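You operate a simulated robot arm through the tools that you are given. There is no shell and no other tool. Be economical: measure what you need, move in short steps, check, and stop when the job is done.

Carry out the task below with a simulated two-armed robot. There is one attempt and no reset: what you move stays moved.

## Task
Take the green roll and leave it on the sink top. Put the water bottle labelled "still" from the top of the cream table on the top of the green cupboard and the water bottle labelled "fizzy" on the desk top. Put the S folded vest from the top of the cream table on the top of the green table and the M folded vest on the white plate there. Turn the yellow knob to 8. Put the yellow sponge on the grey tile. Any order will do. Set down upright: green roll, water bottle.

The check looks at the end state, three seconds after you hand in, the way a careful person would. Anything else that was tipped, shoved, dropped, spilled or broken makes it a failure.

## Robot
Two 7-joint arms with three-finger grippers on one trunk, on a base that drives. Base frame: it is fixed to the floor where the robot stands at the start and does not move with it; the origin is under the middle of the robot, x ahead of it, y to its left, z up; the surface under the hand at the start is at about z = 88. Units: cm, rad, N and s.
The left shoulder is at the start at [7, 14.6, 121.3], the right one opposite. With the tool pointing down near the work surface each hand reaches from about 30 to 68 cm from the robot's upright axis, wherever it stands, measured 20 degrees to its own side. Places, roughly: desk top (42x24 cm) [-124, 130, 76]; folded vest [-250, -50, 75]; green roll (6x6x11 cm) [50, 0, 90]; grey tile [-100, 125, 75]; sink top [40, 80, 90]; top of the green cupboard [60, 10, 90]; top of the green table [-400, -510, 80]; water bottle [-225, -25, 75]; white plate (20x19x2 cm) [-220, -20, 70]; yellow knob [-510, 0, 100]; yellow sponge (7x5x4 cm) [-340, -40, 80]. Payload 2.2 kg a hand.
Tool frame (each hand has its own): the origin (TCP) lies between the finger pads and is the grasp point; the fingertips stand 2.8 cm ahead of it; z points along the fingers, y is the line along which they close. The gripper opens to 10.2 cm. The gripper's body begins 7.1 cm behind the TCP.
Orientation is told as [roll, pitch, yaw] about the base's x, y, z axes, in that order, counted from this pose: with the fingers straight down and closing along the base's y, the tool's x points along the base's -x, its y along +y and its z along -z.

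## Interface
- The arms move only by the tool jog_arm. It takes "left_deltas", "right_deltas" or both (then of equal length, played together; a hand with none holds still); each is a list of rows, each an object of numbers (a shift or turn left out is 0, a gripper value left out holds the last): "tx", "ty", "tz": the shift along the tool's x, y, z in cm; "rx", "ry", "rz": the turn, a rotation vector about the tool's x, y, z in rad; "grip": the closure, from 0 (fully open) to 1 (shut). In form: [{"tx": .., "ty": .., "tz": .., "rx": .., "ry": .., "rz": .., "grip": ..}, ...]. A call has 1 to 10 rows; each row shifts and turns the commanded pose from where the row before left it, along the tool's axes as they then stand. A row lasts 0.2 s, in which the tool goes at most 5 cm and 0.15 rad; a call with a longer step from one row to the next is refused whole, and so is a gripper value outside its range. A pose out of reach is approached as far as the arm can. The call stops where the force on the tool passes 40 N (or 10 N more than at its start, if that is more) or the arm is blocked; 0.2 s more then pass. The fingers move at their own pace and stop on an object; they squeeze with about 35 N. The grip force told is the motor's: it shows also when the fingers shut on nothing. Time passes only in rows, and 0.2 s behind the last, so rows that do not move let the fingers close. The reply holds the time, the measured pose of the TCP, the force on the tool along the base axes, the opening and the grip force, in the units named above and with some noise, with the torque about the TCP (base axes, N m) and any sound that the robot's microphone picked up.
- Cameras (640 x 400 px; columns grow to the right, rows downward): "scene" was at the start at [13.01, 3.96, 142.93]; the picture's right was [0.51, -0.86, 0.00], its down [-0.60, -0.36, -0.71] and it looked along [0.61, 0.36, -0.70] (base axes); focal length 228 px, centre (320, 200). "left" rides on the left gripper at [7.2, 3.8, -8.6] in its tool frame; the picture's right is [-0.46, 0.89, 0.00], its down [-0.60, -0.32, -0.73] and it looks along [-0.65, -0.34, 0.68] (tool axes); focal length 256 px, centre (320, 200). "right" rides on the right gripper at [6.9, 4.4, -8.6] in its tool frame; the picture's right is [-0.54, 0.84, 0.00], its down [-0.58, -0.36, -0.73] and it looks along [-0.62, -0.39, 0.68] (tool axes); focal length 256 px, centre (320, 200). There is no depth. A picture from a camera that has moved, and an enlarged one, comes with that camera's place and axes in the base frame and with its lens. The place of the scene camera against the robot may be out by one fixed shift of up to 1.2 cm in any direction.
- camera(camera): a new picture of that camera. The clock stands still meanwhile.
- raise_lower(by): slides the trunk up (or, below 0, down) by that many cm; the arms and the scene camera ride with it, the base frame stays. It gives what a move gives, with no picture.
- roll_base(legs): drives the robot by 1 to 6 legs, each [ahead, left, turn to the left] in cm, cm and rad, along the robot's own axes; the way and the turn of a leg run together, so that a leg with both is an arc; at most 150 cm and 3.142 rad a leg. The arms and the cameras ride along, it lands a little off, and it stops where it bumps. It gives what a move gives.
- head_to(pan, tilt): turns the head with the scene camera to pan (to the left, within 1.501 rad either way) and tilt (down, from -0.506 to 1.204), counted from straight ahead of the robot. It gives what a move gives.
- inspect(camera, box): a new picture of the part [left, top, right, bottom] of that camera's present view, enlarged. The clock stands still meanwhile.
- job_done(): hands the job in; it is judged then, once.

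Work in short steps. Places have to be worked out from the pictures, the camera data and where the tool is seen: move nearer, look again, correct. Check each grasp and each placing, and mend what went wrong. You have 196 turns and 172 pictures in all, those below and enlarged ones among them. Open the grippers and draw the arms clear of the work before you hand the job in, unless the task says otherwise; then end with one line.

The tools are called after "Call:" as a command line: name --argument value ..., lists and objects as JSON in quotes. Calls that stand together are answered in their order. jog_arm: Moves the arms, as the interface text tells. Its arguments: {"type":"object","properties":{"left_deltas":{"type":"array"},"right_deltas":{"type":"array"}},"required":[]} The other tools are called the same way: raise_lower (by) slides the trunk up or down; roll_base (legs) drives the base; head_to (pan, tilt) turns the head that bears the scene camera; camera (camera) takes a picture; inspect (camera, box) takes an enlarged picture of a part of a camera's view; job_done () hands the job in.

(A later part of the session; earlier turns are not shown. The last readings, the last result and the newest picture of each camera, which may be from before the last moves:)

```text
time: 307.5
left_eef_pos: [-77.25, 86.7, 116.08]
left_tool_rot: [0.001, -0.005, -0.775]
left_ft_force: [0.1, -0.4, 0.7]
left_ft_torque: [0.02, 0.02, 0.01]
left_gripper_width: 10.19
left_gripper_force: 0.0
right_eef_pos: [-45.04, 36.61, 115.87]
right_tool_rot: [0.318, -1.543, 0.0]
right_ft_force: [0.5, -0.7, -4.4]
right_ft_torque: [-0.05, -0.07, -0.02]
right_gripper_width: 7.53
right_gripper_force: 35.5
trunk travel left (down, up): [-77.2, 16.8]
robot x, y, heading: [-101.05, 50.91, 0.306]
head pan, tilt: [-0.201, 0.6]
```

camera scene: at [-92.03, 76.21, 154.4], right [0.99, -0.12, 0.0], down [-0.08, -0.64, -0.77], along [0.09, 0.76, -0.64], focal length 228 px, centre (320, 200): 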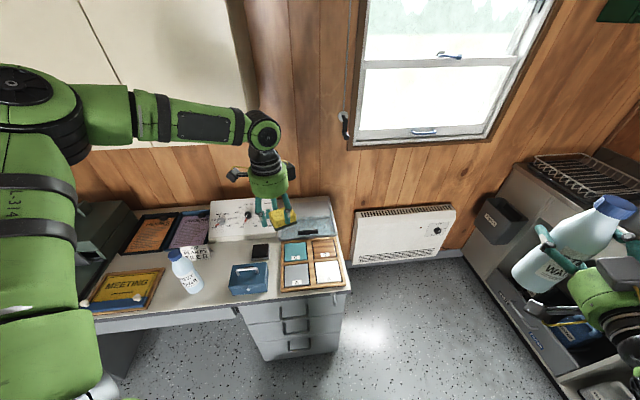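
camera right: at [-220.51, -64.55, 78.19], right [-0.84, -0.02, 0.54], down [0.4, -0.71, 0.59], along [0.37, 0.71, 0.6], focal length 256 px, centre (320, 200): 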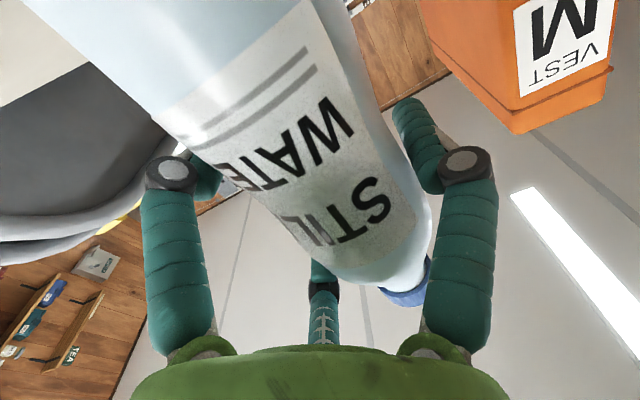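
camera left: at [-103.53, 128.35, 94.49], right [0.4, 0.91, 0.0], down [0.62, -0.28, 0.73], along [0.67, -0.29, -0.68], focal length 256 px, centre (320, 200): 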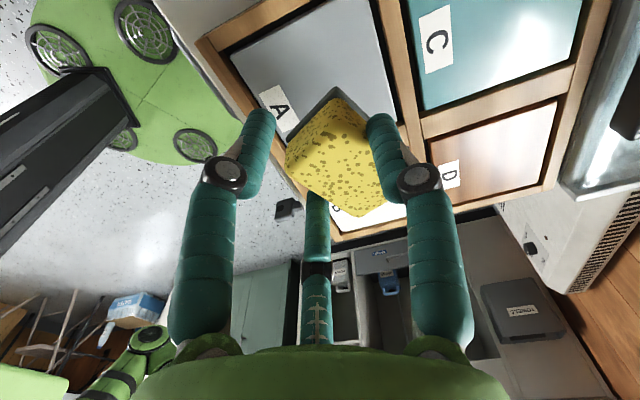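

Call:
roll_base --legs '[[57.6, -33.5, 0]]'

Call:
camera --camera "scene"

```text
time: 311.2
left_eef_pos: [-12.13, 72.43, 116.07]
left_tool_rot: [0.003, -0.004, -0.766]
left_ft_force: [-0.4, 0.7, -0.2]
left_ft_torque: [0.06, 0.0, 0.02]
left_gripper_width: 10.19
left_gripper_force: 0.1
right_eef_pos: [20.61, 22.72, 115.97]
right_tool_rot: [0.309, -1.543, 0.02]
right_ft_force: [1.1, -0.4, -4.2]
right_ft_torque: [-0.04, -0.05, 0.02]
right_gripper_width: 7.49
right_gripper_force: 35.1
trunk travel left (down, up): [-77.2, 16.8]
robot x, y, heading: [-35.39, 36.05, 0.32]
head pan, tilt: [-0.201, 0.6]
```

```text
34 pictures are left
camera scene: at [-20.94, 38.93, 146.66], right [0.12, -0.99, 0.0], down [-0.56, -0.07, -0.83], along [0.82, 0.1, -0.56], focal length 228 px, centre (320, 200)
```

scene: 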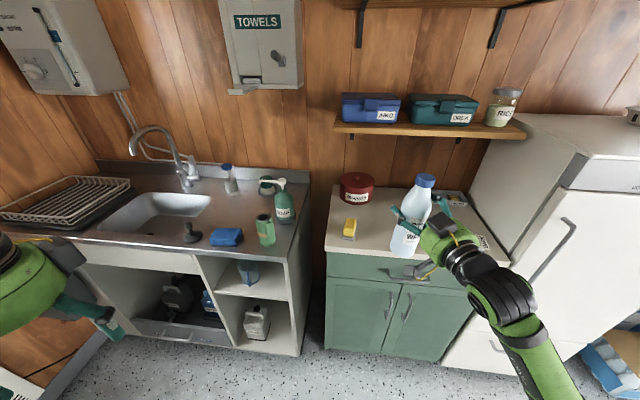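

I move the bottle over the cupboard's front-left free area at (42, 22) and lower.

Call:
roll_base --legs '[[20.1, -7.4, 0]]'

Call:
raise_lower --by -16.5

Call:
camera --camera "scene"

```text
time: 312.9
left_eef_pos: [8.77, 71.62, 116.24]
left_tool_rot: [0.004, -0.003, -0.764]
left_ft_force: [0.0, 0.9, -0.1]
left_ft_torque: [-0.02, -0.02, 0.0]
left_gripper_width: 10.2
left_gripper_force: 0.1
right_eef_pos: [41.5, 21.83, 116.04]
right_tool_rot: [0.31, -1.545, 0.02]
right_ft_force: [-0.4, 0.1, -4.0]
right_ft_torque: [-0.03, -0.05, 0.02]
right_gripper_width: 7.47
right_gripper_force: 35.2
trunk travel left (down, up): [-77.2, 16.8]
robot x, y, heading: [-14.45, 35.48, 0.315]
head pan, tilt: [-0.201, 0.6]
```

```text
time: 314.7
left_eef_pos: [8.93, 71.65, 99.59]
left_tool_rot: [0.002, -0.003, -0.765]
left_ft_force: [-0.6, -0.1, 0.1]
left_ft_torque: [0.04, -0.01, 0.0]
left_gripper_width: 10.18
left_gripper_force: 0.1
right_eef_pos: [41.62, 21.86, 99.46]
right_tool_rot: [0.314, -1.542, 0.016]
right_ft_force: [-1.2, -0.9, -4.5]
right_ft_torque: [-0.03, -0.06, 0.0]
right_gripper_width: 7.48
right_gripper_force: 35.5
trunk travel left (down, up): [-60.7, 33.3]
robot x, y, heading: [-14.41, 35.6, 0.314]
head pan, tilt: [-0.201, 0.6]
```

```text
33 pictures are left
camera scene: at [0.2, 38.02, 130.16], right [0.12, -0.99, 0.0], down [-0.56, -0.07, -0.82], along [0.82, 0.1, -0.57], focal length 228 px, centre (320, 200)
```

scene: 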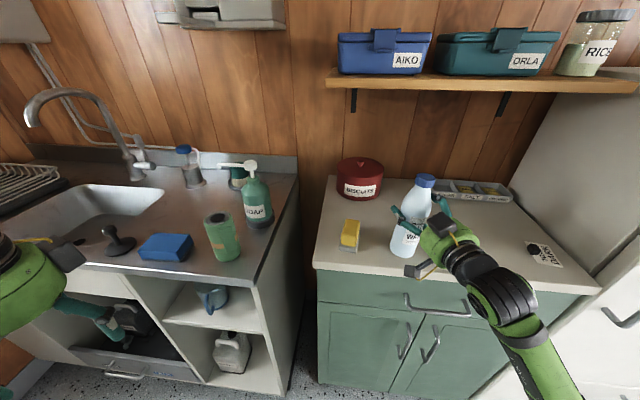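

Call:
raise_lower --by -1.3

Call:
raise_lower --by -0.7

Call:
raise_lower --by -0.6

Call:
inspect --camera "scene" --box '[330, 150, 490, 280]'

```text
time: 315.4
left_eef_pos: [8.66, 71.65, 98.39]
left_tool_rot: [0.003, -0.006, -0.765]
left_ft_force: [0.0, 0.7, 0.2]
left_ft_torque: [-0.01, 0.0, 0.01]
left_gripper_width: 10.21
left_gripper_force: 0.0
right_eef_pos: [41.32, 21.88, 99.25]
right_tool_rot: [-2.147, -1.569, 2.477]
right_ft_force: [8.6, -1.7, 36.5]
right_ft_torque: [-0.84, -0.69, 0.14]
right_gripper_width: 7.5
right_gripper_force: 34.6
trunk travel left (down, up): [-59.4, 34.6]
robot x, y, heading: [-14.55, 35.28, 0.322]
head pan, tilt: [-0.201, 0.6]
```

```text
time: 315.7
left_eef_pos: [8.78, 71.64, 97.99]
left_tool_rot: [0.001, -0.005, -0.765]
left_ft_force: [1.3, -0.5, -0.3]
left_ft_torque: [0.0, 0.04, 0.0]
left_gripper_width: 10.23
left_gripper_force: 0.2
right_eef_pos: [41.4, 21.84, 99.17]
right_tool_rot: [-3.045, -1.553, -2.906]
right_ft_force: [-5.2, 1.0, 10.3]
right_ft_torque: [-0.13, 0.81, -0.09]
right_gripper_width: 7.51
right_gripper_force: 34.8
trunk travel left (down, up): [-59.1, 34.9]
robot x, y, heading: [-14.38, 35.6, 0.317]
head pan, tilt: [-0.201, 0.6]
stopped: the force on the tool passed its limit at 49 N (the readings are from after the stop); the commanded pose is now the measured one
```

```text
time: 316.3
left_eef_pos: [8.63, 71.71, 97.45]
left_tool_rot: [0.004, -0.008, -0.764]
left_ft_force: [0.3, 0.1, -0.4]
left_ft_torque: [0.02, -0.04, 0.0]
left_gripper_width: 10.21
left_gripper_force: 0.0
right_eef_pos: [41.18, 21.77, 99.24]
right_tool_rot: [-2.856, -1.539, -3.097]
right_ft_force: [7.4, -0.1, 36.1]
right_ft_torque: [-0.61, -0.18, 0.09]
right_gripper_width: 7.51
right_gripper_force: 34.8
trunk travel left (down, up): [-58.5, 35.5]
robot x, y, heading: [-14.46, 36.08, 0.317]
head pan, tilt: [-0.201, 0.6]
```

```text
3.08 times, centred on (410, 215) of scene
camera zoom: at [-0.22, 38.17, 128.06], right [0.12, -0.99, 0.0], down [-0.56, -0.07, -0.83], along [0.82, 0.1, -0.56], focal length 703 px, centre (43, 154)
```

zoom: 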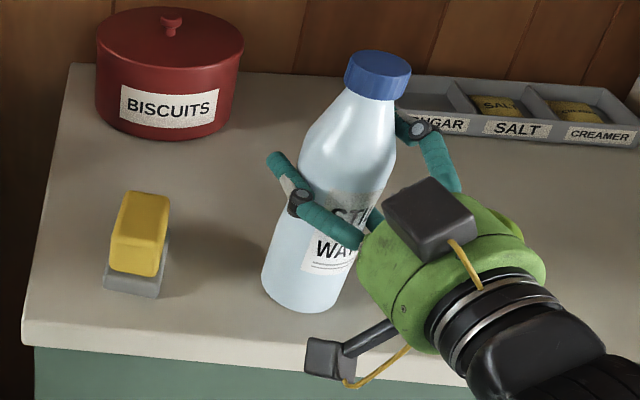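

The bottle is upright and touching, though it had slipped about 2 cm lower in the grip. I relieve the pressure, then release.

Call:
raise_lower --by 0.8

Call:
raise_lower --by 0.4

```text
time: 316.9
left_eef_pos: [8.75, 71.68, 98.17]
left_tool_rot: [0.002, -0.005, -0.764]
left_ft_force: [-0.1, 0.0, 0.4]
left_ft_torque: [0.03, 0.0, 0.02]
left_gripper_width: 10.19
left_gripper_force: 0.0
right_eef_pos: [41.5, 21.84, 99.33]
right_tool_rot: [-2.99, -1.562, -2.961]
right_ft_force: [6.6, -0.1, 15.5]
right_ft_torque: [-0.45, -0.52, 0.12]
right_gripper_width: 7.51
right_gripper_force: 35.0
trunk travel left (down, up): [-59.3, 34.7]
robot x, y, heading: [-14.09, 35.52, 0.318]
head pan, tilt: [-0.201, 0.6]
```

```text
time: 317.4
left_eef_pos: [8.89, 71.68, 98.6]
left_tool_rot: [0.003, -0.005, -0.763]
left_ft_force: [0.4, -0.5, 0.9]
left_ft_torque: [0.01, 0.01, -0.01]
left_gripper_width: 10.19
left_gripper_force: 0.1
right_eef_pos: [41.62, 21.79, 99.21]
right_tool_rot: [0.939, -1.567, -0.609]
right_ft_force: [0.7, 1.3, -0.9]
right_ft_torque: [-0.05, -0.07, 0.0]
right_gripper_width: 7.49
right_gripper_force: 34.7
trunk travel left (down, up): [-59.7, 34.3]
robot x, y, heading: [-14.59, 36.29, 0.317]
head pan, tilt: [-0.201, 0.6]
```

The force is near zero with the bottle resting. I open and withdraw along the tool axis.

Call:
jog_arm --right_deltas '[{"grip": 0.2}, {"grip": 0.1}, {"grip": 0}, {"grip": 0}]'

Call:
jog_arm --right_deltas '[{"tz": -2.5}, {"tz": -3}, {"tz": -3}, {"tz": -3}]'

Call:
inspect --camera "scene" --box '[310, 130, 530, 280]'

```text
time: 318.4
left_eef_pos: [8.96, 71.66, 98.66]
left_tool_rot: [0.002, -0.004, -0.765]
left_ft_force: [0.7, 0.2, -0.3]
left_ft_torque: [-0.03, 0.0, 0.01]
left_gripper_width: 10.19
left_gripper_force: 0.1
right_eef_pos: [41.54, 21.74, 99.51]
right_tool_rot: [-3.038, -1.564, -2.917]
right_ft_force: [0.5, -0.2, -0.7]
right_ft_torque: [0.0, 0.01, 0.0]
right_gripper_width: 10.18
right_gripper_force: 0.2
trunk travel left (down, up): [-59.7, 34.3]
robot x, y, heading: [-14.27, 35.7, 0.322]
head pan, tilt: [-0.201, 0.6]
```

```text
time: 319.4
left_eef_pos: [8.84, 71.62, 98.55]
left_tool_rot: [0.003, -0.002, -0.765]
left_ft_force: [-1.0, 1.0, -0.6]
left_ft_torque: [-0.01, 0.01, 0.0]
left_gripper_width: 10.17
left_gripper_force: 0.2
right_eef_pos: [38.39, 15.59, 95.89]
right_tool_rot: [3.137, -1.564, -2.806]
right_ft_force: [-1.3, 1.8, 0.3]
right_ft_torque: [0.0, 0.07, 0.06]
right_gripper_width: 10.22
right_gripper_force: 0.1
right hand out of reach, approached as far as the arm can: row 1, 2, 3, 4
trunk travel left (down, up): [-59.7, 34.3]
robot x, y, heading: [-14.31, 35.5, 0.317]
head pan, tilt: [-0.201, 0.6]
```

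```text
2.67 times, centred on (420, 205) of scene
camera zoom: at [0.07, 37.98, 129.19], right [0.12, -0.99, 0.0], down [-0.56, -0.07, -0.83], along [0.82, 0.1, -0.56], focal length 609 px, centre (53, 187)
```

zoom: 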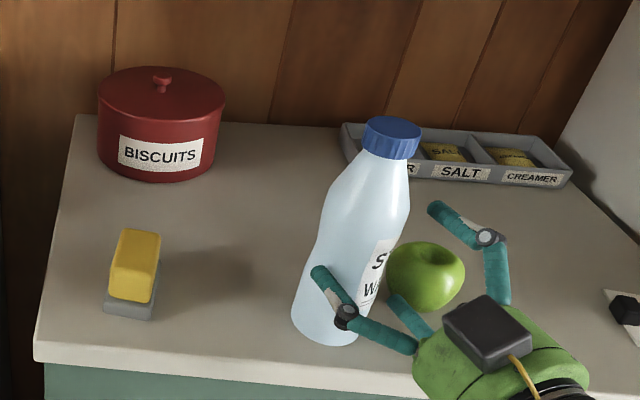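

The arm couldn't pull straight back and drifted sideways, close to the apple; both bottle and apple still stand. I raise with the trunk first and see.

Call:
raise_lower --by 4

Call:
inspect --camera "scene" --box '[330, 130, 550, 300]'

```text
time: 320.2
left_eef_pos: [8.77, 71.65, 102.56]
left_tool_rot: [0.001, -0.005, -0.764]
left_ft_force: [0.1, 0.4, -0.3]
left_ft_torque: [0.01, 0.04, 0.02]
left_gripper_width: 10.2
left_gripper_force: 0.1
right_eef_pos: [38.52, 15.62, 99.87]
right_tool_rot: [-3.032, -1.562, -2.919]
right_ft_force: [-1.1, 0.8, 1.1]
right_ft_torque: [0.0, -0.01, 0.06]
right_gripper_width: 10.2
right_gripper_force: 0.1
trunk travel left (down, up): [-63.7, 30.3]
robot x, y, heading: [-14.28, 35.31, 0.322]
head pan, tilt: [-0.201, 0.6]
```

```text
2.35 times, centred on (440, 215) of scene
camera zoom: at [0.13, 38.09, 133.19], right [0.12, -0.99, 0.0], down [-0.56, -0.07, -0.83], along [0.82, 0.1, -0.56], focal length 537 px, centre (38, 165)
```

zoom: 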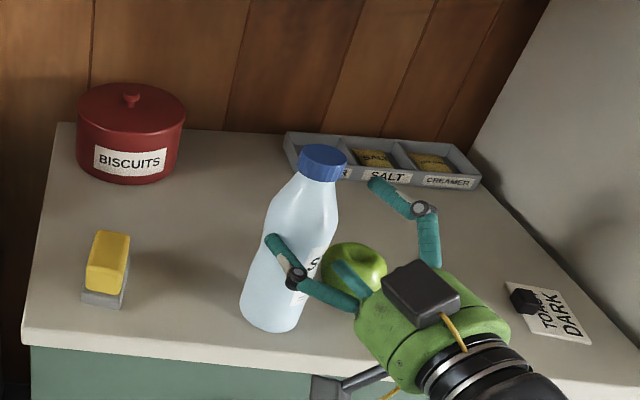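

The fingers are clear of the apple. I draw the base straight back away from the cupboard.

Call:
roll_base --legs '[[-23.7, 7.9, 0]]'

Call:
camera --camera "scene"

```text
time: 322.0
left_eef_pos: [-16.04, 71.68, 102.58]
left_tool_rot: [0.002, -0.004, -0.767]
left_ft_force: [0.8, -1.0, 0.2]
left_ft_torque: [-0.01, 0.0, 0.0]
left_gripper_width: 10.19
left_gripper_force: 0.0
right_eef_pos: [13.41, 15.66, 99.84]
right_tool_rot: [-3.053, -1.562, -2.901]
right_ft_force: [-0.4, 0.6, -0.1]
right_ft_torque: [-0.02, -0.02, -0.04]
right_gripper_width: 10.19
right_gripper_force: 0.0
trunk travel left (down, up): [-63.7, 30.3]
robot x, y, heading: [-39.14, 35.74, 0.317]
head pan, tilt: [-0.201, 0.6]
```

```text
29 pictures are left
camera scene: at [-24.75, 38.11, 133.18], right [0.12, -0.99, 0.0], down [-0.56, -0.07, -0.82], along [0.82, 0.1, -0.57], focal length 228 px, centre (320, 200)
```

scene: 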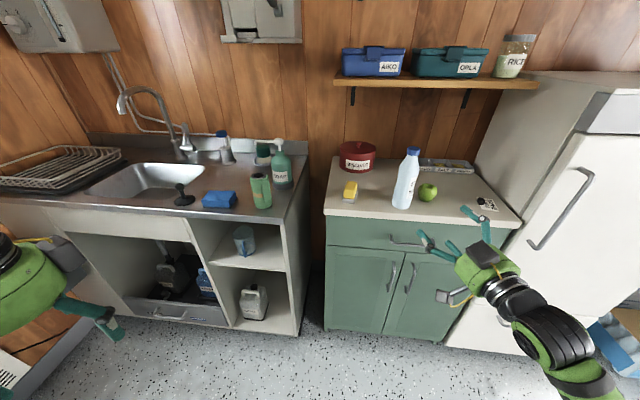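

The still bottle and everything else stand. Now I re-pose the arms: left back to the vest-grasping pose (yaw +1.45), right untilted to point down.

Call:
jog_arm --left_deltas '[{"rz": -0.145}, {"rz": -0.145}, {"rz": -0.145}, {"rz": -0.145}, {"rz": -0.145}, {"rz": -0.145}, {"rz": -0.145}, {"rz": -0.145}, {"rz": -0.145}, {"rz": -0.145}]' --right_deltas '[{"ry": 0.15}, {"ry": 0.15}, {"ry": 0.15}, {"ry": 0.15}, {"ry": 0.15}, {"ry": 0.15}, {"ry": 0.15}, {"ry": 0.15}, {"ry": 0.15}, {"ry": 0.15}]'

Call:
jog_arm --left_deltas '[{"tx": -3.04, "ty": -2.38}, {"tx": -3.04, "ty": -2.38}, {"tx": -3.04, "ty": -2.38}, {"tx": -3.04, "ty": -2.38}, {"tx": -3.04, "ty": -2.38}]' --right_deltas '[{"tz": -3, "tx": 3}, {"tz": -3, "tx": 3}, {"tz": -3, "tx": 3}, {"tz": -3, "tx": 2}, {"tz": -3}]'

```text
time: 324.2
left_eef_pos: [-15.88, 71.78, 102.74]
left_tool_rot: [-0.004, -0.001, 0.687]
left_ft_force: [0.2, -0.5, -0.5]
left_ft_torque: [0.0, 0.02, 0.06]
left_gripper_width: 10.19
left_gripper_force: 0.1
right_eef_pos: [14.42, 15.34, 99.55]
right_tool_rot: [-0.003, -0.078, 0.332]
right_ft_force: [-0.1, 0.1, -0.3]
right_ft_torque: [0.01, 0.02, -0.04]
right_gripper_width: 10.21
right_gripper_force: 0.0
right hand out of reach, approached as far as the arm can: row 1
trunk travel left (down, up): [-63.7, 30.3]
robot x, y, heading: [-39.29, 35.63, 0.317]
head pan, tilt: [-0.201, 0.6]
```

```text
time: 325.4
left_eef_pos: [3.46, 72.17, 102.51]
left_tool_rot: [-0.005, 0.001, 0.684]
left_ft_force: [0.3, -0.2, 0.2]
left_ft_torque: [0.0, 0.02, 0.01]
left_gripper_width: 10.19
left_gripper_force: 0.0
right_eef_pos: [2.98, 11.43, 113.49]
right_tool_rot: [-0.002, -0.077, 0.331]
right_ft_force: [-0.1, 0.7, 0.3]
right_ft_torque: [-0.05, 0.02, 0.01]
right_gripper_width: 10.19
right_gripper_force: 0.0
trunk travel left (down, up): [-63.7, 30.3]
robot x, y, heading: [-39.38, 35.67, 0.322]
head pan, tilt: [-0.201, 0.6]
```

Both hands point down. I bring the right hand inward and drive to the S vest on the south side of the cream table.

Call:
jog_arm --right_deltas '[{"ty": 4}, {"ty": 4}, {"ty": 4}, {"ty": 3}]'

Call:
roll_base --legs '[[0, 0, 0.84], [-38.3, 62.9, 0], [-129.3, -56.3, 0], [-54.1, 136.8, 0]]'

Call:
head_to --pan 0.35 --tilt 0.7

Call:
camera --camera "left"

Call:
camera --camera "scene"

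```text
time: 326.4
left_eef_pos: [3.29, 72.19, 102.63]
left_tool_rot: [-0.005, -0.002, 0.685]
left_ft_force: [0.2, 0.0, -0.1]
left_ft_torque: [-0.03, -0.02, -0.01]
left_gripper_width: 10.16
left_gripper_force: 0.0
right_eef_pos: [-1.91, 25.81, 113.59]
right_tool_rot: [-0.001, -0.08, 0.33]
right_ft_force: [-0.3, 0.9, 0.1]
right_ft_torque: [-0.05, -0.02, -0.01]
right_gripper_width: 10.22
right_gripper_force: 0.0
trunk travel left (down, up): [-63.7, 30.3]
robot x, y, heading: [-39.51, 35.82, 0.314]
head pan, tilt: [-0.201, 0.6]
```

```text
time: 346.2
left_eef_pos: [-260.22, -50.86, 102.76]
left_tool_rot: [-0.003, -0.001, 1.503]
left_ft_force: [0.1, 0.4, 0.4]
left_ft_torque: [0.03, 0.02, 0.0]
left_gripper_width: 10.22
left_gripper_force: 0.1
right_eef_pos: [-229.97, -86.43, 113.57]
right_tool_rot: [0.0, -0.079, 1.149]
right_ft_force: [-0.2, 0.0, -0.2]
right_ft_torque: [0.01, 0.01, -0.01]
right_gripper_width: 10.2
right_gripper_force: 0.1
trunk travel left (down, up): [-63.7, 30.3]
robot x, y, heading: [-262.95, -106.83, 1.142]
head pan, tilt: [-0.201, 0.6]
```

```text
time: 347.2
left_eef_pos: [-260.31, -50.85, 102.64]
left_tool_rot: [-0.003, -0.002, 1.502]
left_ft_force: [0.0, 0.1, -0.9]
left_ft_torque: [0.0, 0.0, -0.03]
left_gripper_width: 10.2
left_gripper_force: 0.0
right_eef_pos: [-229.98, -86.43, 113.51]
right_tool_rot: [0.001, -0.08, 1.149]
right_ft_force: [-0.7, -0.7, 0.1]
right_ft_torque: [0.0, -0.04, 0.0]
right_gripper_width: 10.2
right_gripper_force: 0.1
trunk travel left (down, up): [-63.7, 30.3]
robot x, y, heading: [-263.26, -106.91, 1.134]
head pan, tilt: [0.351, 0.7]
```

```text
28 pictures are left
camera left: at [-264.6, -57.78, 111.41], right [-0.85, 0.52, 0.0], down [0.35, 0.58, 0.73], along [0.39, 0.62, -0.68], focal length 256 px, centre (320, 200)
```

left: 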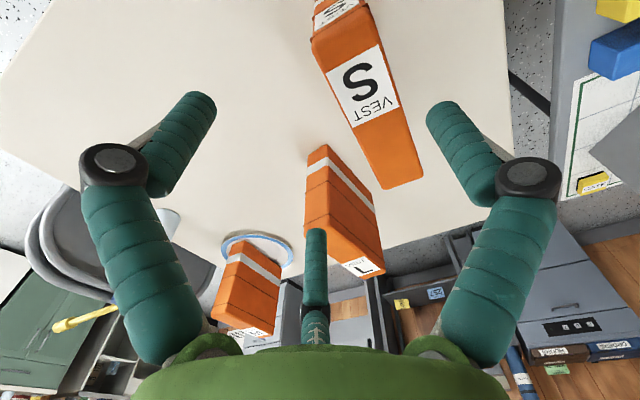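

```text
27 pictures are left
camera scene: at [-259.13, -93.93, 132.32], right [1.0, -0.08, 0.0], down [-0.05, -0.64, -0.77], along [0.06, 0.76, -0.64], focal length 228 px, centre (320, 200)
```

scene: 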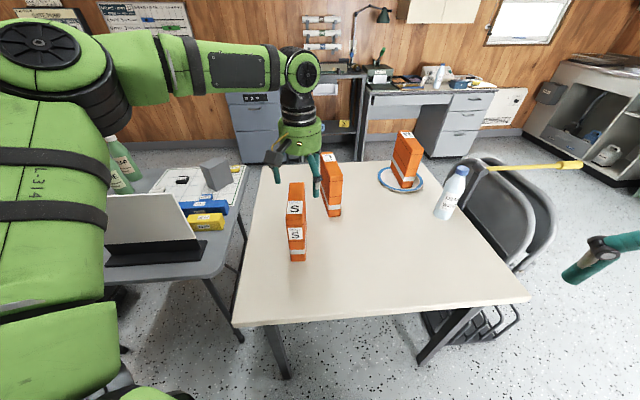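

S is centred at about (-262.5, -45). I shift the left hand so S sits at tool y +1.6, then check.

Call:
jog_arm --left_deltas '[{"tx": -2.9, "ty": 0.5}, {"tx": -2.85, "ty": 0.5}, {}]'

Call:
raise_lower --by -6

Call:
inspect --camera "scene" --box '[220, 80, 400, 260]'

```text
time: 348.0
left_eef_pos: [-260.86, -45.0, 102.84]
left_tool_rot: [-0.004, -0.004, 1.502]
left_ft_force: [0.5, 0.0, -0.5]
left_ft_torque: [-0.01, -0.03, 0.0]
left_gripper_width: 10.17
left_gripper_force: 0.0
right_eef_pos: [-229.91, -86.42, 113.5]
right_tool_rot: [0.001, -0.08, 1.148]
right_ft_force: [-0.2, -0.3, -0.4]
right_ft_torque: [0.03, -0.01, -0.04]
right_gripper_width: 10.16
right_gripper_force: 0.0
trunk travel left (down, up): [-63.7, 30.3]
robot x, y, heading: [-262.83, -106.64, 1.134]
head pan, tilt: [0.351, 0.7]
```

```text
time: 349.0
left_eef_pos: [-260.92, -44.85, 96.75]
left_tool_rot: [-0.003, -0.004, 1.504]
left_ft_force: [-1.5, 0.3, 0.5]
left_ft_torque: [0.0, 0.03, 0.0]
left_gripper_width: 10.21
left_gripper_force: 0.2
right_eef_pos: [-229.97, -86.38, 107.55]
right_tool_rot: [-0.001, -0.081, 1.149]
right_ft_force: [-0.2, -0.2, 0.3]
right_ft_torque: [0.02, 0.02, 0.0]
right_gripper_width: 10.21
right_gripper_force: 0.0
trunk travel left (down, up): [-57.7, 36.3]
robot x, y, heading: [-262.98, -106.34, 1.136]
head pan, tilt: [0.351, 0.7]
```

```text
2.22 times, centred on (310, 170) of scene
camera zoom: at [-259.16, -93.96, 126.32], right [1.0, -0.08, 0.0], down [-0.05, -0.64, -0.77], along [0.06, 0.76, -0.64], focal length 508 px, centre (342, 267)
```

zoom: 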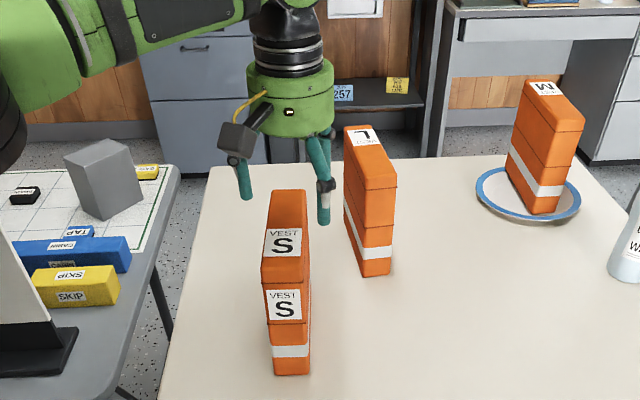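

S sits between the fingers. I lower and close.

Call:
raise_lower --by -9

Call:
jog_arm --left_deltas '[{"grip": 0.3}, {"grip": 0.5}, {"grip": 1}, {"grip": 1}]'

Call:
raise_lower --by 19

Call:
inspect --camera "scene" --box '[200, 80, 440, 280]'

```text
time: 350.2
left_eef_pos: [-260.91, -44.99, 87.78]
left_tool_rot: [-0.004, -0.003, 1.502]
left_ft_force: [-0.4, 0.3, 0.5]
left_ft_torque: [-0.03, 0.02, 0.0]
left_gripper_width: 10.22
left_gripper_force: 0.1
right_eef_pos: [-229.92, -86.29, 98.53]
right_tool_rot: [0.001, -0.08, 1.15]
right_ft_force: [0.9, -0.9, -0.7]
right_ft_torque: [0.0, -0.01, -0.01]
right_gripper_width: 10.22
right_gripper_force: 0.0
trunk travel left (down, up): [-48.7, 45.3]
robot x, y, heading: [-263.03, -106.72, 1.138]
head pan, tilt: [0.351, 0.7]
```

```text
time: 351.2
left_eef_pos: [-260.94, -44.94, 87.71]
left_tool_rot: [-0.003, -0.003, 1.503]
left_ft_force: [-2.9, 1.3, 3.7]
left_ft_torque: [-0.04, 0.27, -0.11]
left_gripper_width: 6.34
left_gripper_force: 35.5
right_eef_pos: [-230.02, -86.5, 98.6]
right_tool_rot: [-0.002, -0.081, 1.148]
right_ft_force: [-0.4, -0.5, -0.4]
right_ft_torque: [-0.01, 0.03, 0.01]
right_gripper_width: 10.21
right_gripper_force: 0.2
trunk travel left (down, up): [-48.7, 45.3]
robot x, y, heading: [-262.98, -106.8, 1.133]
head pan, tilt: [0.351, 0.7]
```

```text
time: 353.3
left_eef_pos: [-261.0, -44.83, 106.77]
left_tool_rot: [-0.004, -0.002, 1.502]
left_ft_force: [-1.4, -0.8, -3.3]
left_ft_torque: [0.0, -0.01, -0.01]
left_gripper_width: 6.32
left_gripper_force: 34.9
right_eef_pos: [-230.05, -86.33, 117.54]
right_tool_rot: [0.0, -0.079, 1.148]
right_ft_force: [-0.4, -0.1, -0.1]
right_ft_torque: [0.0, -0.03, 0.0]
right_gripper_width: 10.18
right_gripper_force: 0.0
trunk travel left (down, up): [-67.7, 26.3]
robot x, y, heading: [-262.8, -107.0, 1.132]
head pan, tilt: [0.351, 0.7]
```

```text
2.00 times, centred on (320, 180) of scene
camera zoom: at [-259.14, -93.88, 136.31], right [1.0, -0.08, 0.0], down [-0.05, -0.64, -0.76], along [0.06, 0.76, -0.64], focal length 457 px, centre (320, 240)
```

zoom: 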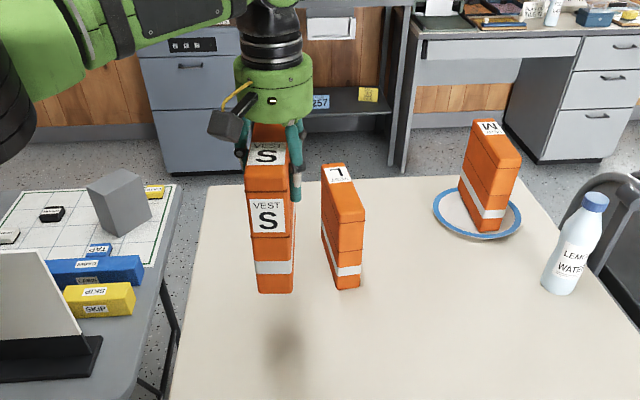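

S is held (3 N). I drive to the doorway and face south to look outside.

Call:
roll_base --legs '[[-31.7, -14.8, 0], [51, -109.7, 0], [0, 0, -2.7]]'

Call:
head_to --pan -0.1 --tilt 0.35

Call:
camera --camera "scene"

```text
time: 367.8
left_eef_pos: [-121.85, -200.38, 106.7]
left_tool_rot: [-0.004, 0.0, -1.275]
left_ft_force: [0.8, -0.5, -2.1]
left_ft_torque: [-0.04, -0.01, -0.02]
left_gripper_width: 6.34
left_gripper_force: 34.6
right_eef_pos: [-165.52, -172.75, 117.63]
right_tool_rot: [-0.003, -0.079, -1.628]
right_ft_force: [0.8, 0.6, 0.2]
right_ft_torque: [-0.02, 0.02, -0.02]
right_gripper_width: 10.21
right_gripper_force: 0.0
trunk travel left (down, up): [-67.7, 26.3]
robot x, y, heading: [-141.66, -141.91, -1.643]
head pan, tilt: [0.351, 0.7]
```

```text
time: 368.7
left_eef_pos: [-121.81, -200.43, 106.75]
left_tool_rot: [-0.003, -0.001, -1.275]
left_ft_force: [0.3, 1.0, -2.8]
left_ft_torque: [0.01, 0.03, 0.0]
left_gripper_width: 6.31
left_gripper_force: 35.3
right_eef_pos: [-165.46, -172.78, 117.48]
right_tool_rot: [0.001, -0.08, -1.628]
right_ft_force: [-0.3, 0.8, -0.1]
right_ft_torque: [0.0, -0.01, -0.01]
right_gripper_width: 10.19
right_gripper_force: 0.1
trunk travel left (down, up): [-67.7, 26.3]
robot x, y, heading: [-141.96, -142.19, -1.639]
head pan, tilt: [-0.099, 0.351]
```

```text
24 pictures are left
camera scene: at [-142.86, -156.31, 139.45], right [-0.99, 0.17, 0.0], down [0.06, 0.34, -0.94], along [-0.16, -0.93, -0.34], focal length 228 px, centre (320, 200)
```

scene: 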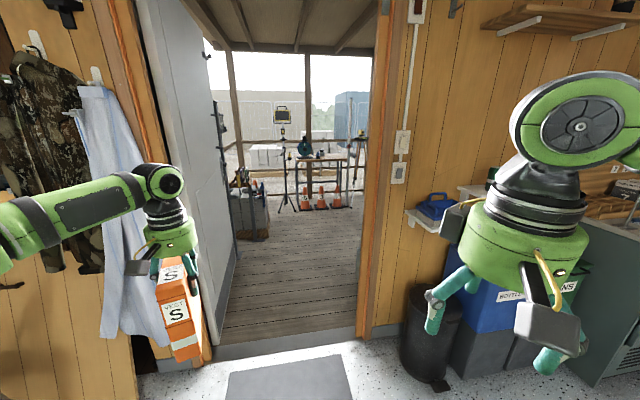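

The opening spans x -192..-92. I straighten and drive through its centre.

Call:
roll_base --legs '[[0, 0, 0.068], [100, 0, 0], [90, 0, 0]]'

Call:
head_to --pan -0.8 --tilt 0.4

Call:
camera --camera "scene"

```text
time: 378.6
left_eef_pos: [-118.78, -388.75, 106.73]
left_tool_rot: [-0.004, -0.002, -1.208]
left_ft_force: [0.2, 0.3, -2.2]
left_ft_torque: [0.0, 0.03, -0.01]
left_gripper_width: 6.32
left_gripper_force: 34.7
right_eef_pos: [-164.2, -363.93, 117.56]
right_tool_rot: [0.0, -0.08, -1.561]
right_ft_force: [-0.3, 0.3, 0.3]
right_ft_torque: [-0.03, -0.01, 0.0]
right_gripper_width: 10.21
right_gripper_force: 0.1
trunk travel left (down, up): [-67.7, 26.3]
robot x, y, heading: [-142.84, -331.54, -1.57]
head pan, tilt: [-0.099, 0.351]
```

```text
time: 379.7
left_eef_pos: [-118.79, -388.74, 106.81]
left_tool_rot: [-0.003, -0.002, -1.208]
left_ft_force: [-0.3, 0.2, -2.6]
left_ft_torque: [-0.02, 0.01, 0.02]
left_gripper_width: 6.32
left_gripper_force: 35.0
right_eef_pos: [-164.23, -363.95, 117.52]
right_tool_rot: [0.001, -0.08, -1.562]
right_ft_force: [-0.1, 0.3, 0.1]
right_ft_torque: [-0.01, 0.04, -0.03]
right_gripper_width: 10.2
right_gripper_force: 0.1
trunk travel left (down, up): [-67.7, 26.3]
robot x, y, heading: [-142.76, -331.88, -1.579]
head pan, tilt: [-0.799, 0.4]
```

```text
23 pictures are left
camera scene: at [-148.43, -343.38, 139.0], right [-0.69, 0.72, 0.0], down [0.28, 0.27, -0.92], along [-0.66, -0.64, -0.39], focal length 228 px, centre (320, 200)
```

scene: 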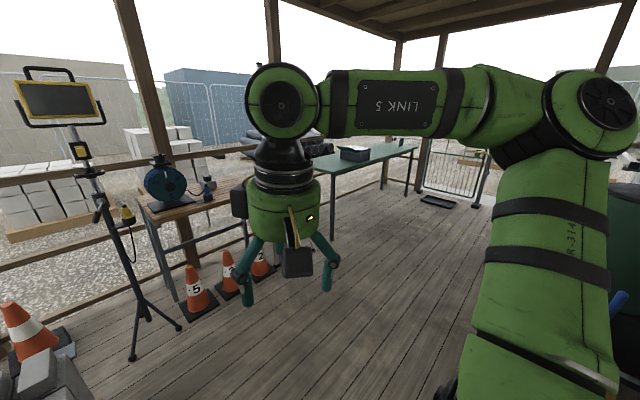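

I'm on the veranda. The green table runs along its south side, with its front edge near y -478 and x -300..-480. I drive west toward it.

Call:
roll_base --legs '[[26.5, -138.5, 0], [26.5, -138.5, 0]]'

Call:
head_to --pan 0.1 --tilt 0.55

Call:
camera --camera "scene"

```text
time: 382.7
left_eef_pos: [-156.54, -396.29, 107.17]
left_tool_rot: [-0.005, -0.006, -1.197]
left_ft_force: [-1.8, 1.1, -1.0]
left_ft_torque: [-0.12, -0.04, -0.03]
left_gripper_width: 6.33
left_gripper_force: 35.1
right_eef_pos: [-202.22, -371.96, 117.82]
right_tool_rot: [0.001, -0.092, -1.553]
right_ft_force: [-0.1, 1.3, -0.5]
right_ft_torque: [-0.13, -0.09, 0.0]
right_gripper_width: 10.21
right_gripper_force: 0.1
trunk travel left (down, up): [-67.7, 26.3]
robot x, y, heading: [-180.76, -340.38, -1.567]
head pan, tilt: [-0.799, 0.4]
stopped in leg 1: the robot was blocked; the commanded pose is now the measured one
```

```text
time: 383.9
left_eef_pos: [-156.41, -397.32, 106.64]
left_tool_rot: [0.001, 0.001, -1.197]
left_ft_force: [-0.4, 0.6, -1.8]
left_ft_torque: [0.0, 0.01, 0.02]
left_gripper_width: 6.31
left_gripper_force: 34.9
right_eef_pos: [-202.17, -372.98, 117.54]
right_tool_rot: [-0.002, -0.08, -1.554]
right_ft_force: [0.0, 0.7, -0.4]
right_ft_torque: [0.0, -0.01, 0.0]
right_gripper_width: 10.21
right_gripper_force: 0.0
trunk travel left (down, up): [-67.7, 26.3]
robot x, y, heading: [-181.25, -340.18, -1.561]
head pan, tilt: [0.099, 0.55]
```

```text
22 pictures are left
camera scene: at [-179.1, -354.64, 137.63], right [-0.99, -0.1, 0.0], down [-0.05, 0.52, -0.85], along [0.09, -0.85, -0.52], focal length 228 px, centre (320, 200)
```

scene: 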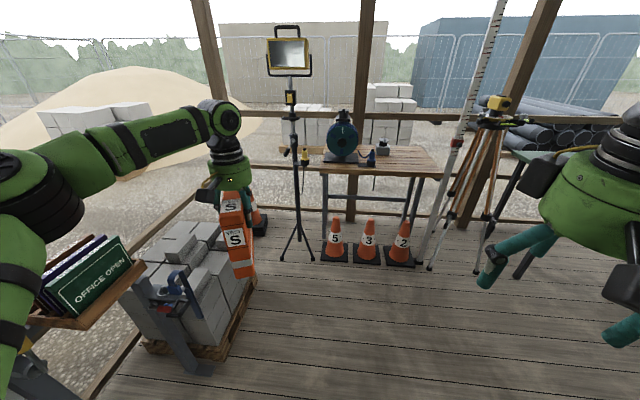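

Something on the right blocks the base. I look that way.

Call:
head_to --pan -1.45 --tilt 0.75

Call:
camera --camera "scene"

```text
time: 385.5
left_eef_pos: [-156.38, -397.22, 106.59]
left_tool_rot: [-0.002, 0.002, -1.198]
left_ft_force: [-0.1, 0.6, -1.4]
left_ft_torque: [0.01, 0.03, -0.01]
left_gripper_width: 6.32
left_gripper_force: 35.2
right_eef_pos: [-202.03, -373.0, 117.47]
right_tool_rot: [-0.002, -0.08, -1.555]
right_ft_force: [0.4, -0.6, -0.5]
right_ft_torque: [-0.03, 0.01, 0.0]
right_gripper_width: 10.2
right_gripper_force: 0.1
trunk travel left (down, up): [-67.7, 26.3]
robot x, y, heading: [-181.24, -340.14, -1.568]
head pan, tilt: [-1.45, 0.75]
```

```text
21 pictures are left
camera scene: at [-188.17, -346.75, 135.89], right [-0.12, 0.99, 0.0], down [0.68, 0.09, -0.73], along [-0.73, -0.09, -0.68], focal length 228 px, centre (320, 200)
```

scene: 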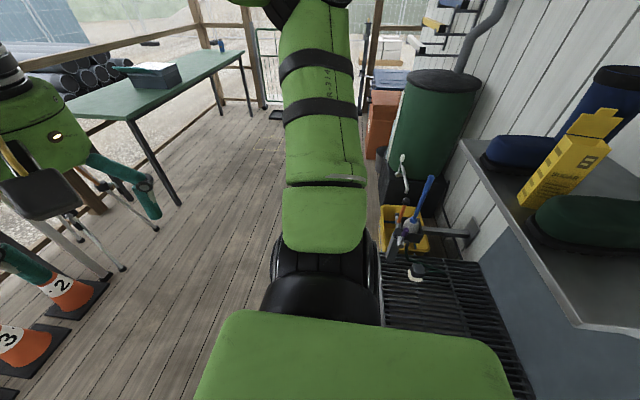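

A boot-wash station along the north wall was the obstacle. I move further south (y about -386), then west.

Call:
roll_base --legs '[[0, 6, 0], [46, 0, 0], [0, -125, 0], [0, -125, 0]]'

Call:
head_to --pan 0.2 --tilt 0.65

Call:
camera --camera "scene"

```text
time: 400.9
left_eef_pos: [-406.37, -445.16, 106.65]
left_tool_rot: [-0.002, 0.003, -1.214]
left_ft_force: [0.4, -0.1, -1.4]
left_ft_torque: [0.02, 0.01, 0.01]
left_gripper_width: 6.32
left_gripper_force: 35.5
right_eef_pos: [-451.73, -420.24, 117.61]
right_tool_rot: [-0.001, -0.081, -1.569]
right_ft_force: [0.3, -0.4, 0.8]
right_ft_torque: [0.01, 0.02, 0.01]
right_gripper_width: 10.2
right_gripper_force: 0.1
trunk travel left (down, up): [-67.7, 26.3]
robot x, y, heading: [-430.52, -387.95, -1.583]
head pan, tilt: [-1.45, 0.75]
```

```text
time: 402.6
left_eef_pos: [-406.45, -445.16, 106.6]
left_tool_rot: [-0.003, 0.003, -1.212]
left_ft_force: [-0.1, -0.1, -2.7]
left_ft_torque: [0.0, 0.04, -0.03]
left_gripper_width: 6.34
left_gripper_force: 35.0
right_eef_pos: [-451.79, -420.16, 117.51]
right_tool_rot: [-0.002, -0.081, -1.568]
right_ft_force: [0.0, -0.1, 0.1]
right_ft_torque: [-0.02, 0.01, -0.01]
right_gripper_width: 10.19
right_gripper_force: 0.1
trunk travel left (down, up): [-67.7, 26.3]
robot x, y, heading: [-430.02, -388.03, -1.582]
head pan, tilt: [0.201, 0.649]
```

```text
20 pictures are left
camera scene: at [-427.57, -401.77, 136.75], right [-0.98, -0.19, 0.0], down [-0.11, 0.59, -0.8], along [0.15, -0.78, -0.6], focal length 228 px, centre (320, 200)
```

scene: 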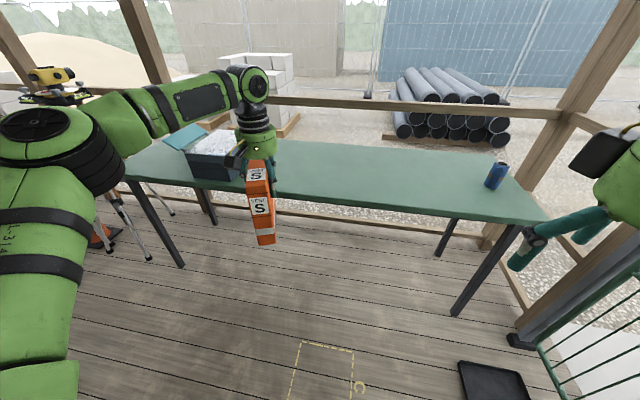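

The green table's centre is free. I move the vest over about (-420, -494) and lower partway.

Call:
roll_base --legs '[[49, -14, 0]]'

Call:
raise_lower --by -10

Call:
camera --camera "scene"

```text
time: 405.6
left_eef_pos: [-421.31, -494.04, 106.7]
left_tool_rot: [-0.002, 0.001, -1.216]
left_ft_force: [0.1, 0.2, -2.1]
left_ft_torque: [0.02, 0.03, 0.0]
left_gripper_width: 6.3
left_gripper_force: 34.6
right_eef_pos: [-466.66, -468.93, 117.52]
right_tool_rot: [-0.001, -0.082, -1.573]
right_ft_force: [0.0, -0.2, 0.5]
right_ft_torque: [-0.02, -0.02, 0.0]
right_gripper_width: 10.18
right_gripper_force: 0.1
trunk travel left (down, up): [-67.7, 26.3]
robot x, y, heading: [-445.04, -437.36, -1.587]
head pan, tilt: [0.201, 0.649]
```

```text
time: 406.9
left_eef_pos: [-421.29, -494.17, 96.58]
left_tool_rot: [-0.002, 0.004, -1.217]
left_ft_force: [0.2, 1.0, -3.1]
left_ft_torque: [-0.04, 0.02, 0.0]
left_gripper_width: 6.32
left_gripper_force: 34.5
right_eef_pos: [-466.69, -469.06, 107.5]
right_tool_rot: [0.0, -0.081, -1.572]
right_ft_force: [-0.5, -0.3, 0.2]
right_ft_torque: [-0.01, -0.01, -0.01]
right_gripper_width: 10.23
right_gripper_force: 0.0
trunk travel left (down, up): [-57.7, 36.3]
robot x, y, heading: [-444.91, -437.29, -1.582]
head pan, tilt: [0.201, 0.649]
```

```text
19 pictures are left
camera scene: at [-442.35, -450.7, 126.76], right [-0.98, -0.18, 0.0], down [-0.11, 0.59, -0.8], along [0.15, -0.78, -0.6], focal length 228 px, centre (320, 200)
```

scene: 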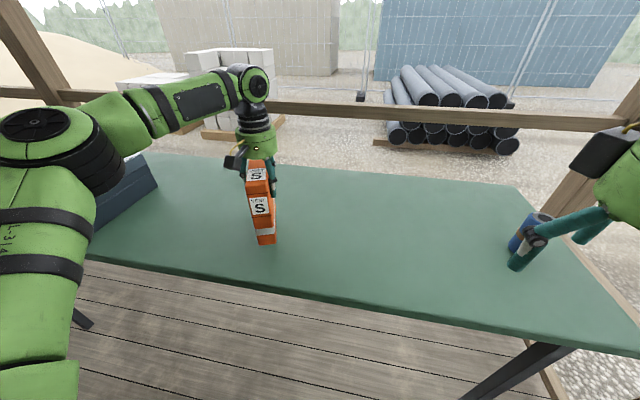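

Call:
raise_lower --by -3

Call:
raise_lower --by -1

Call:
raise_lower --by -1

Call:
inspect --camera "scene" --box '[200, 120, 340, 270]'

```text
time: 407.7
left_eef_pos: [-421.43, -494.1, 93.92]
left_tool_rot: [-0.002, -0.002, -1.214]
left_ft_force: [1.6, -2.3, 13.6]
left_ft_torque: [0.65, -0.41, -0.17]
left_gripper_width: 6.32
left_gripper_force: 34.6
right_eef_pos: [-466.75, -468.97, 104.61]
right_tool_rot: [-0.003, -0.081, -1.572]
right_ft_force: [-0.8, -0.4, -0.3]
right_ft_torque: [0.05, 0.02, 0.06]
right_gripper_width: 10.21
right_gripper_force: 0.2
trunk travel left (down, up): [-54.7, 39.3]
robot x, y, heading: [-444.48, -436.84, -1.583]
head pan, tilt: [0.201, 0.649]
```

```text
time: 408.2
left_eef_pos: [-421.28, -494.26, 93.69]
left_tool_rot: [-0.012, -0.015, -1.211]
left_ft_force: [-0.6, 5.7, 9.9]
left_ft_torque: [0.06, -0.56, 0.28]
left_gripper_width: 6.36
left_gripper_force: 34.7
right_eef_pos: [-466.76, -468.86, 103.82]
right_tool_rot: [-0.003, -0.084, -1.572]
right_ft_force: [0.1, 0.2, 0.2]
right_ft_torque: [-0.01, -0.02, 0.0]
right_gripper_width: 10.21
right_gripper_force: 0.1
trunk travel left (down, up): [-54.0, 40.0]
robot x, y, heading: [-444.61, -437.1, -1.586]
head pan, tilt: [0.201, 0.649]
stopped: the force on the tool passed its limit at 44 N (the readings are from after the stop); the commanded pose is now the measured one
```

```text
time: 408.6
left_eef_pos: [-421.37, -494.38, 93.74]
left_tool_rot: [-0.016, -0.032, -1.209]
left_ft_force: [-0.2, 7.6, 13.2]
left_ft_torque: [-0.01, -0.68, 0.31]
left_gripper_width: 6.37
left_gripper_force: 34.5
right_eef_pos: [-466.69, -468.82, 103.01]
right_tool_rot: [-0.002, -0.084, -1.571]
right_ft_force: [0.2, 0.3, 0.3]
right_ft_torque: [0.02, 0.02, 0.0]
right_gripper_width: 10.2
right_gripper_force: 0.0
trunk travel left (down, up): [-53.2, 40.8]
robot x, y, heading: [-444.53, -436.47, -1.586]
head pan, tilt: [0.201, 0.649]
stopped: the force on the tool passed its limit at 46 N (the readings are from after the stop); the commanded pose is now the measured one
```

```text
2.67 times, centred on (270, 195) of scene
camera zoom: at [-442.43, -450.5, 122.19], right [-0.98, -0.19, 0.0], down [-0.11, 0.59, -0.8], along [0.15, -0.78, -0.6], focal length 609 px, centre (453, 213)
```

zoom: 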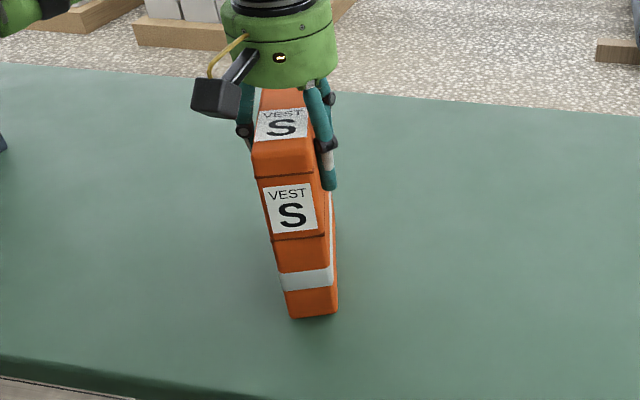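

It is standing on the table. I relieve the trunk pressure, open and raise.

Call:
raise_lower --by 0.9

Call:
jog_arm --left_deltas '[{"grip": 0.3}, {"grip": 0.1}, {"grip": 0}]'

Call:
raise_lower --by 14

Call:
inspect --camera "scene" --box '[200, 120, 400, 290]'

```text
time: 409.2
left_eef_pos: [-421.25, -494.57, 94.21]
left_tool_rot: [-0.016, -0.029, -1.213]
left_ft_force: [0.2, 0.1, -3.2]
left_ft_torque: [-0.03, 0.03, -0.01]
left_gripper_width: 6.33
left_gripper_force: 35.2
right_eef_pos: [-466.61, -469.0, 103.88]
right_tool_rot: [-0.002, -0.083, -1.571]
right_ft_force: [-0.1, 0.4, -0.6]
right_ft_torque: [-0.02, -0.04, 0.03]
right_gripper_width: 10.18
right_gripper_force: 0.2
trunk travel left (down, up): [-54.1, 39.9]
robot x, y, heading: [-445.65, -436.62, -1.584]
head pan, tilt: [0.201, 0.649]
```

```text
time: 410.0
left_eef_pos: [-421.29, -494.61, 94.25]
left_tool_rot: [-0.017, -0.027, -1.212]
left_ft_force: [0.5, -0.5, -1.5]
left_ft_torque: [-0.03, -0.03, -0.02]
left_gripper_width: 10.2
left_gripper_force: 0.1
right_eef_pos: [-466.61, -469.03, 103.92]
right_tool_rot: [-0.002, -0.081, -1.571]
right_ft_force: [0.5, 0.2, 0.5]
right_ft_torque: [0.0, -0.03, -0.02]
right_gripper_width: 10.19
right_gripper_force: 0.1
trunk travel left (down, up): [-54.1, 39.9]
robot x, y, heading: [-444.69, -436.97, -1.584]
head pan, tilt: [0.201, 0.649]
```

```text
time: 411.7
left_eef_pos: [-421.3, -494.62, 108.23]
left_tool_rot: [-0.015, -0.028, -1.211]
left_ft_force: [-0.5, 0.1, 0.0]
left_ft_torque: [0.01, 0.01, 0.01]
left_gripper_width: 10.2
left_gripper_force: 0.1
right_eef_pos: [-466.64, -469.11, 117.86]
right_tool_rot: [-0.001, -0.081, -1.571]
right_ft_force: [0.6, -0.1, 0.1]
right_ft_torque: [-0.02, 0.01, 0.01]
right_gripper_width: 10.21
right_gripper_force: 0.1
trunk travel left (down, up): [-68.1, 25.9]
robot x, y, heading: [-444.91, -436.88, -1.593]
head pan, tilt: [0.201, 0.649]
```

```text
2.35 times, centred on (300, 205) of scene
camera zoom: at [-442.34, -450.73, 137.09], right [-0.98, -0.19, 0.0], down [-0.11, 0.59, -0.8], along [0.15, -0.78, -0.6], focal length 537 px, centre (367, 188)
```

zoom: 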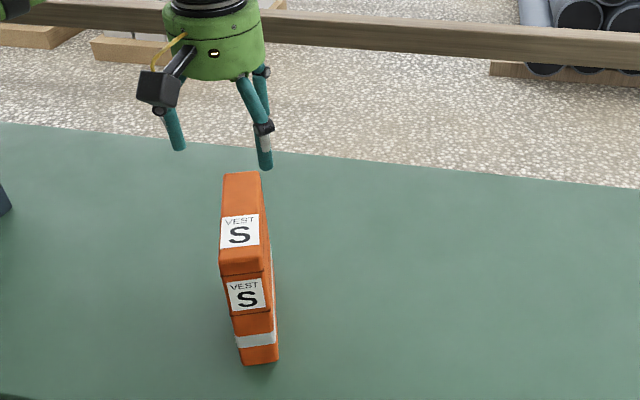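

S stands on the green table. Only the knob remains. I retrace the way back toward the doorway.

Call:
roll_base --legs '[[-49, 0, 0.02], [0, 100.7, 0], [0, 100.7, 0], [0, 100.7, 0]]'

```text
time: 429.3
left_eef_pos: [-115.4, -439.26, 108.24]
left_tool_rot: [-0.016, -0.028, -1.18]
left_ft_force: [-0.5, -0.3, 0.0]
left_ft_torque: [-0.01, 0.01, -0.02]
left_gripper_width: 10.19
left_gripper_force: 0.1
right_eef_pos: [-161.41, -415.09, 118.01]
right_tool_rot: [-0.001, -0.082, -1.541]
right_ft_force: [-0.9, 0.8, -0.8]
right_ft_torque: [-0.04, -0.01, -0.01]
right_gripper_width: 10.18
right_gripper_force: 0.0
trunk travel left (down, up): [-68.1, 25.9]
robot x, y, heading: [-140.57, -382.33, -1.553]
head pan, tilt: [0.201, 0.649]
stopped in leg 4: the robot was blocked; the commanded pose is now the measured one
```

Blocked lightly on the left side. I move a bit west, then back north through the door.

Call:
roll_base --legs '[[0, -2.5, 0], [-50, 0, -0.017], [-110, 0, 0], [-75, 0, 0]]'

Call:
head_to --pan 0.7 --tilt 0.5

Call:
camera --camera "scene"

```text
time: 441.4
left_eef_pos: [-119.25, -207.48, 108.27]
left_tool_rot: [-0.017, -0.028, -1.2]
left_ft_force: [0.6, -0.3, -0.4]
left_ft_torque: [-0.01, 0.02, 0.0]
left_gripper_width: 10.21
left_gripper_force: 0.1
right_eef_pos: [-165.11, -182.14, 117.85]
right_tool_rot: [-0.003, -0.082, -1.559]
right_ft_force: [-0.4, -0.2, -0.4]
right_ft_torque: [0.02, -0.02, -0.01]
right_gripper_width: 10.2
right_gripper_force: 0.0
trunk travel left (down, up): [-68.1, 25.9]
robot x, y, heading: [-143.72, -150.23, -1.574]
head pan, tilt: [0.201, 0.649]
```

```text
time: 442.3
left_eef_pos: [-119.39, -207.35, 108.34]
left_tool_rot: [-0.016, -0.029, -1.203]
left_ft_force: [0.3, 0.3, 0.5]
left_ft_torque: [0.01, -0.02, 0.0]
left_gripper_width: 10.2
left_gripper_force: 0.0
right_eef_pos: [-165.06, -182.1, 117.96]
right_tool_rot: [-0.001, -0.082, -1.559]
right_ft_force: [0.4, -0.2, -0.3]
right_ft_torque: [0.0, 0.01, 0.0]
right_gripper_width: 10.2
right_gripper_force: 0.1
trunk travel left (down, up): [-68.1, 25.9]
robot x, y, heading: [-143.51, -149.5, -1.575]
head pan, tilt: [0.7, 0.499]
```

```text
16 pictures are left
camera scene: at [-136.84, -162.13, 138.43], right [-0.77, -0.64, 0.0], down [-0.31, 0.37, -0.88], along [0.56, -0.67, -0.48], focal length 228 px, centre (320, 200)
```

scene: 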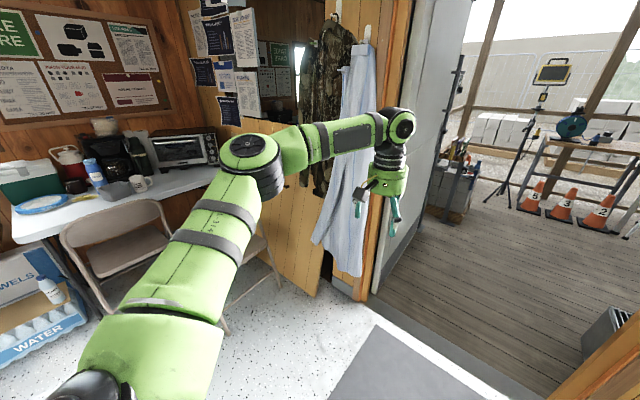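

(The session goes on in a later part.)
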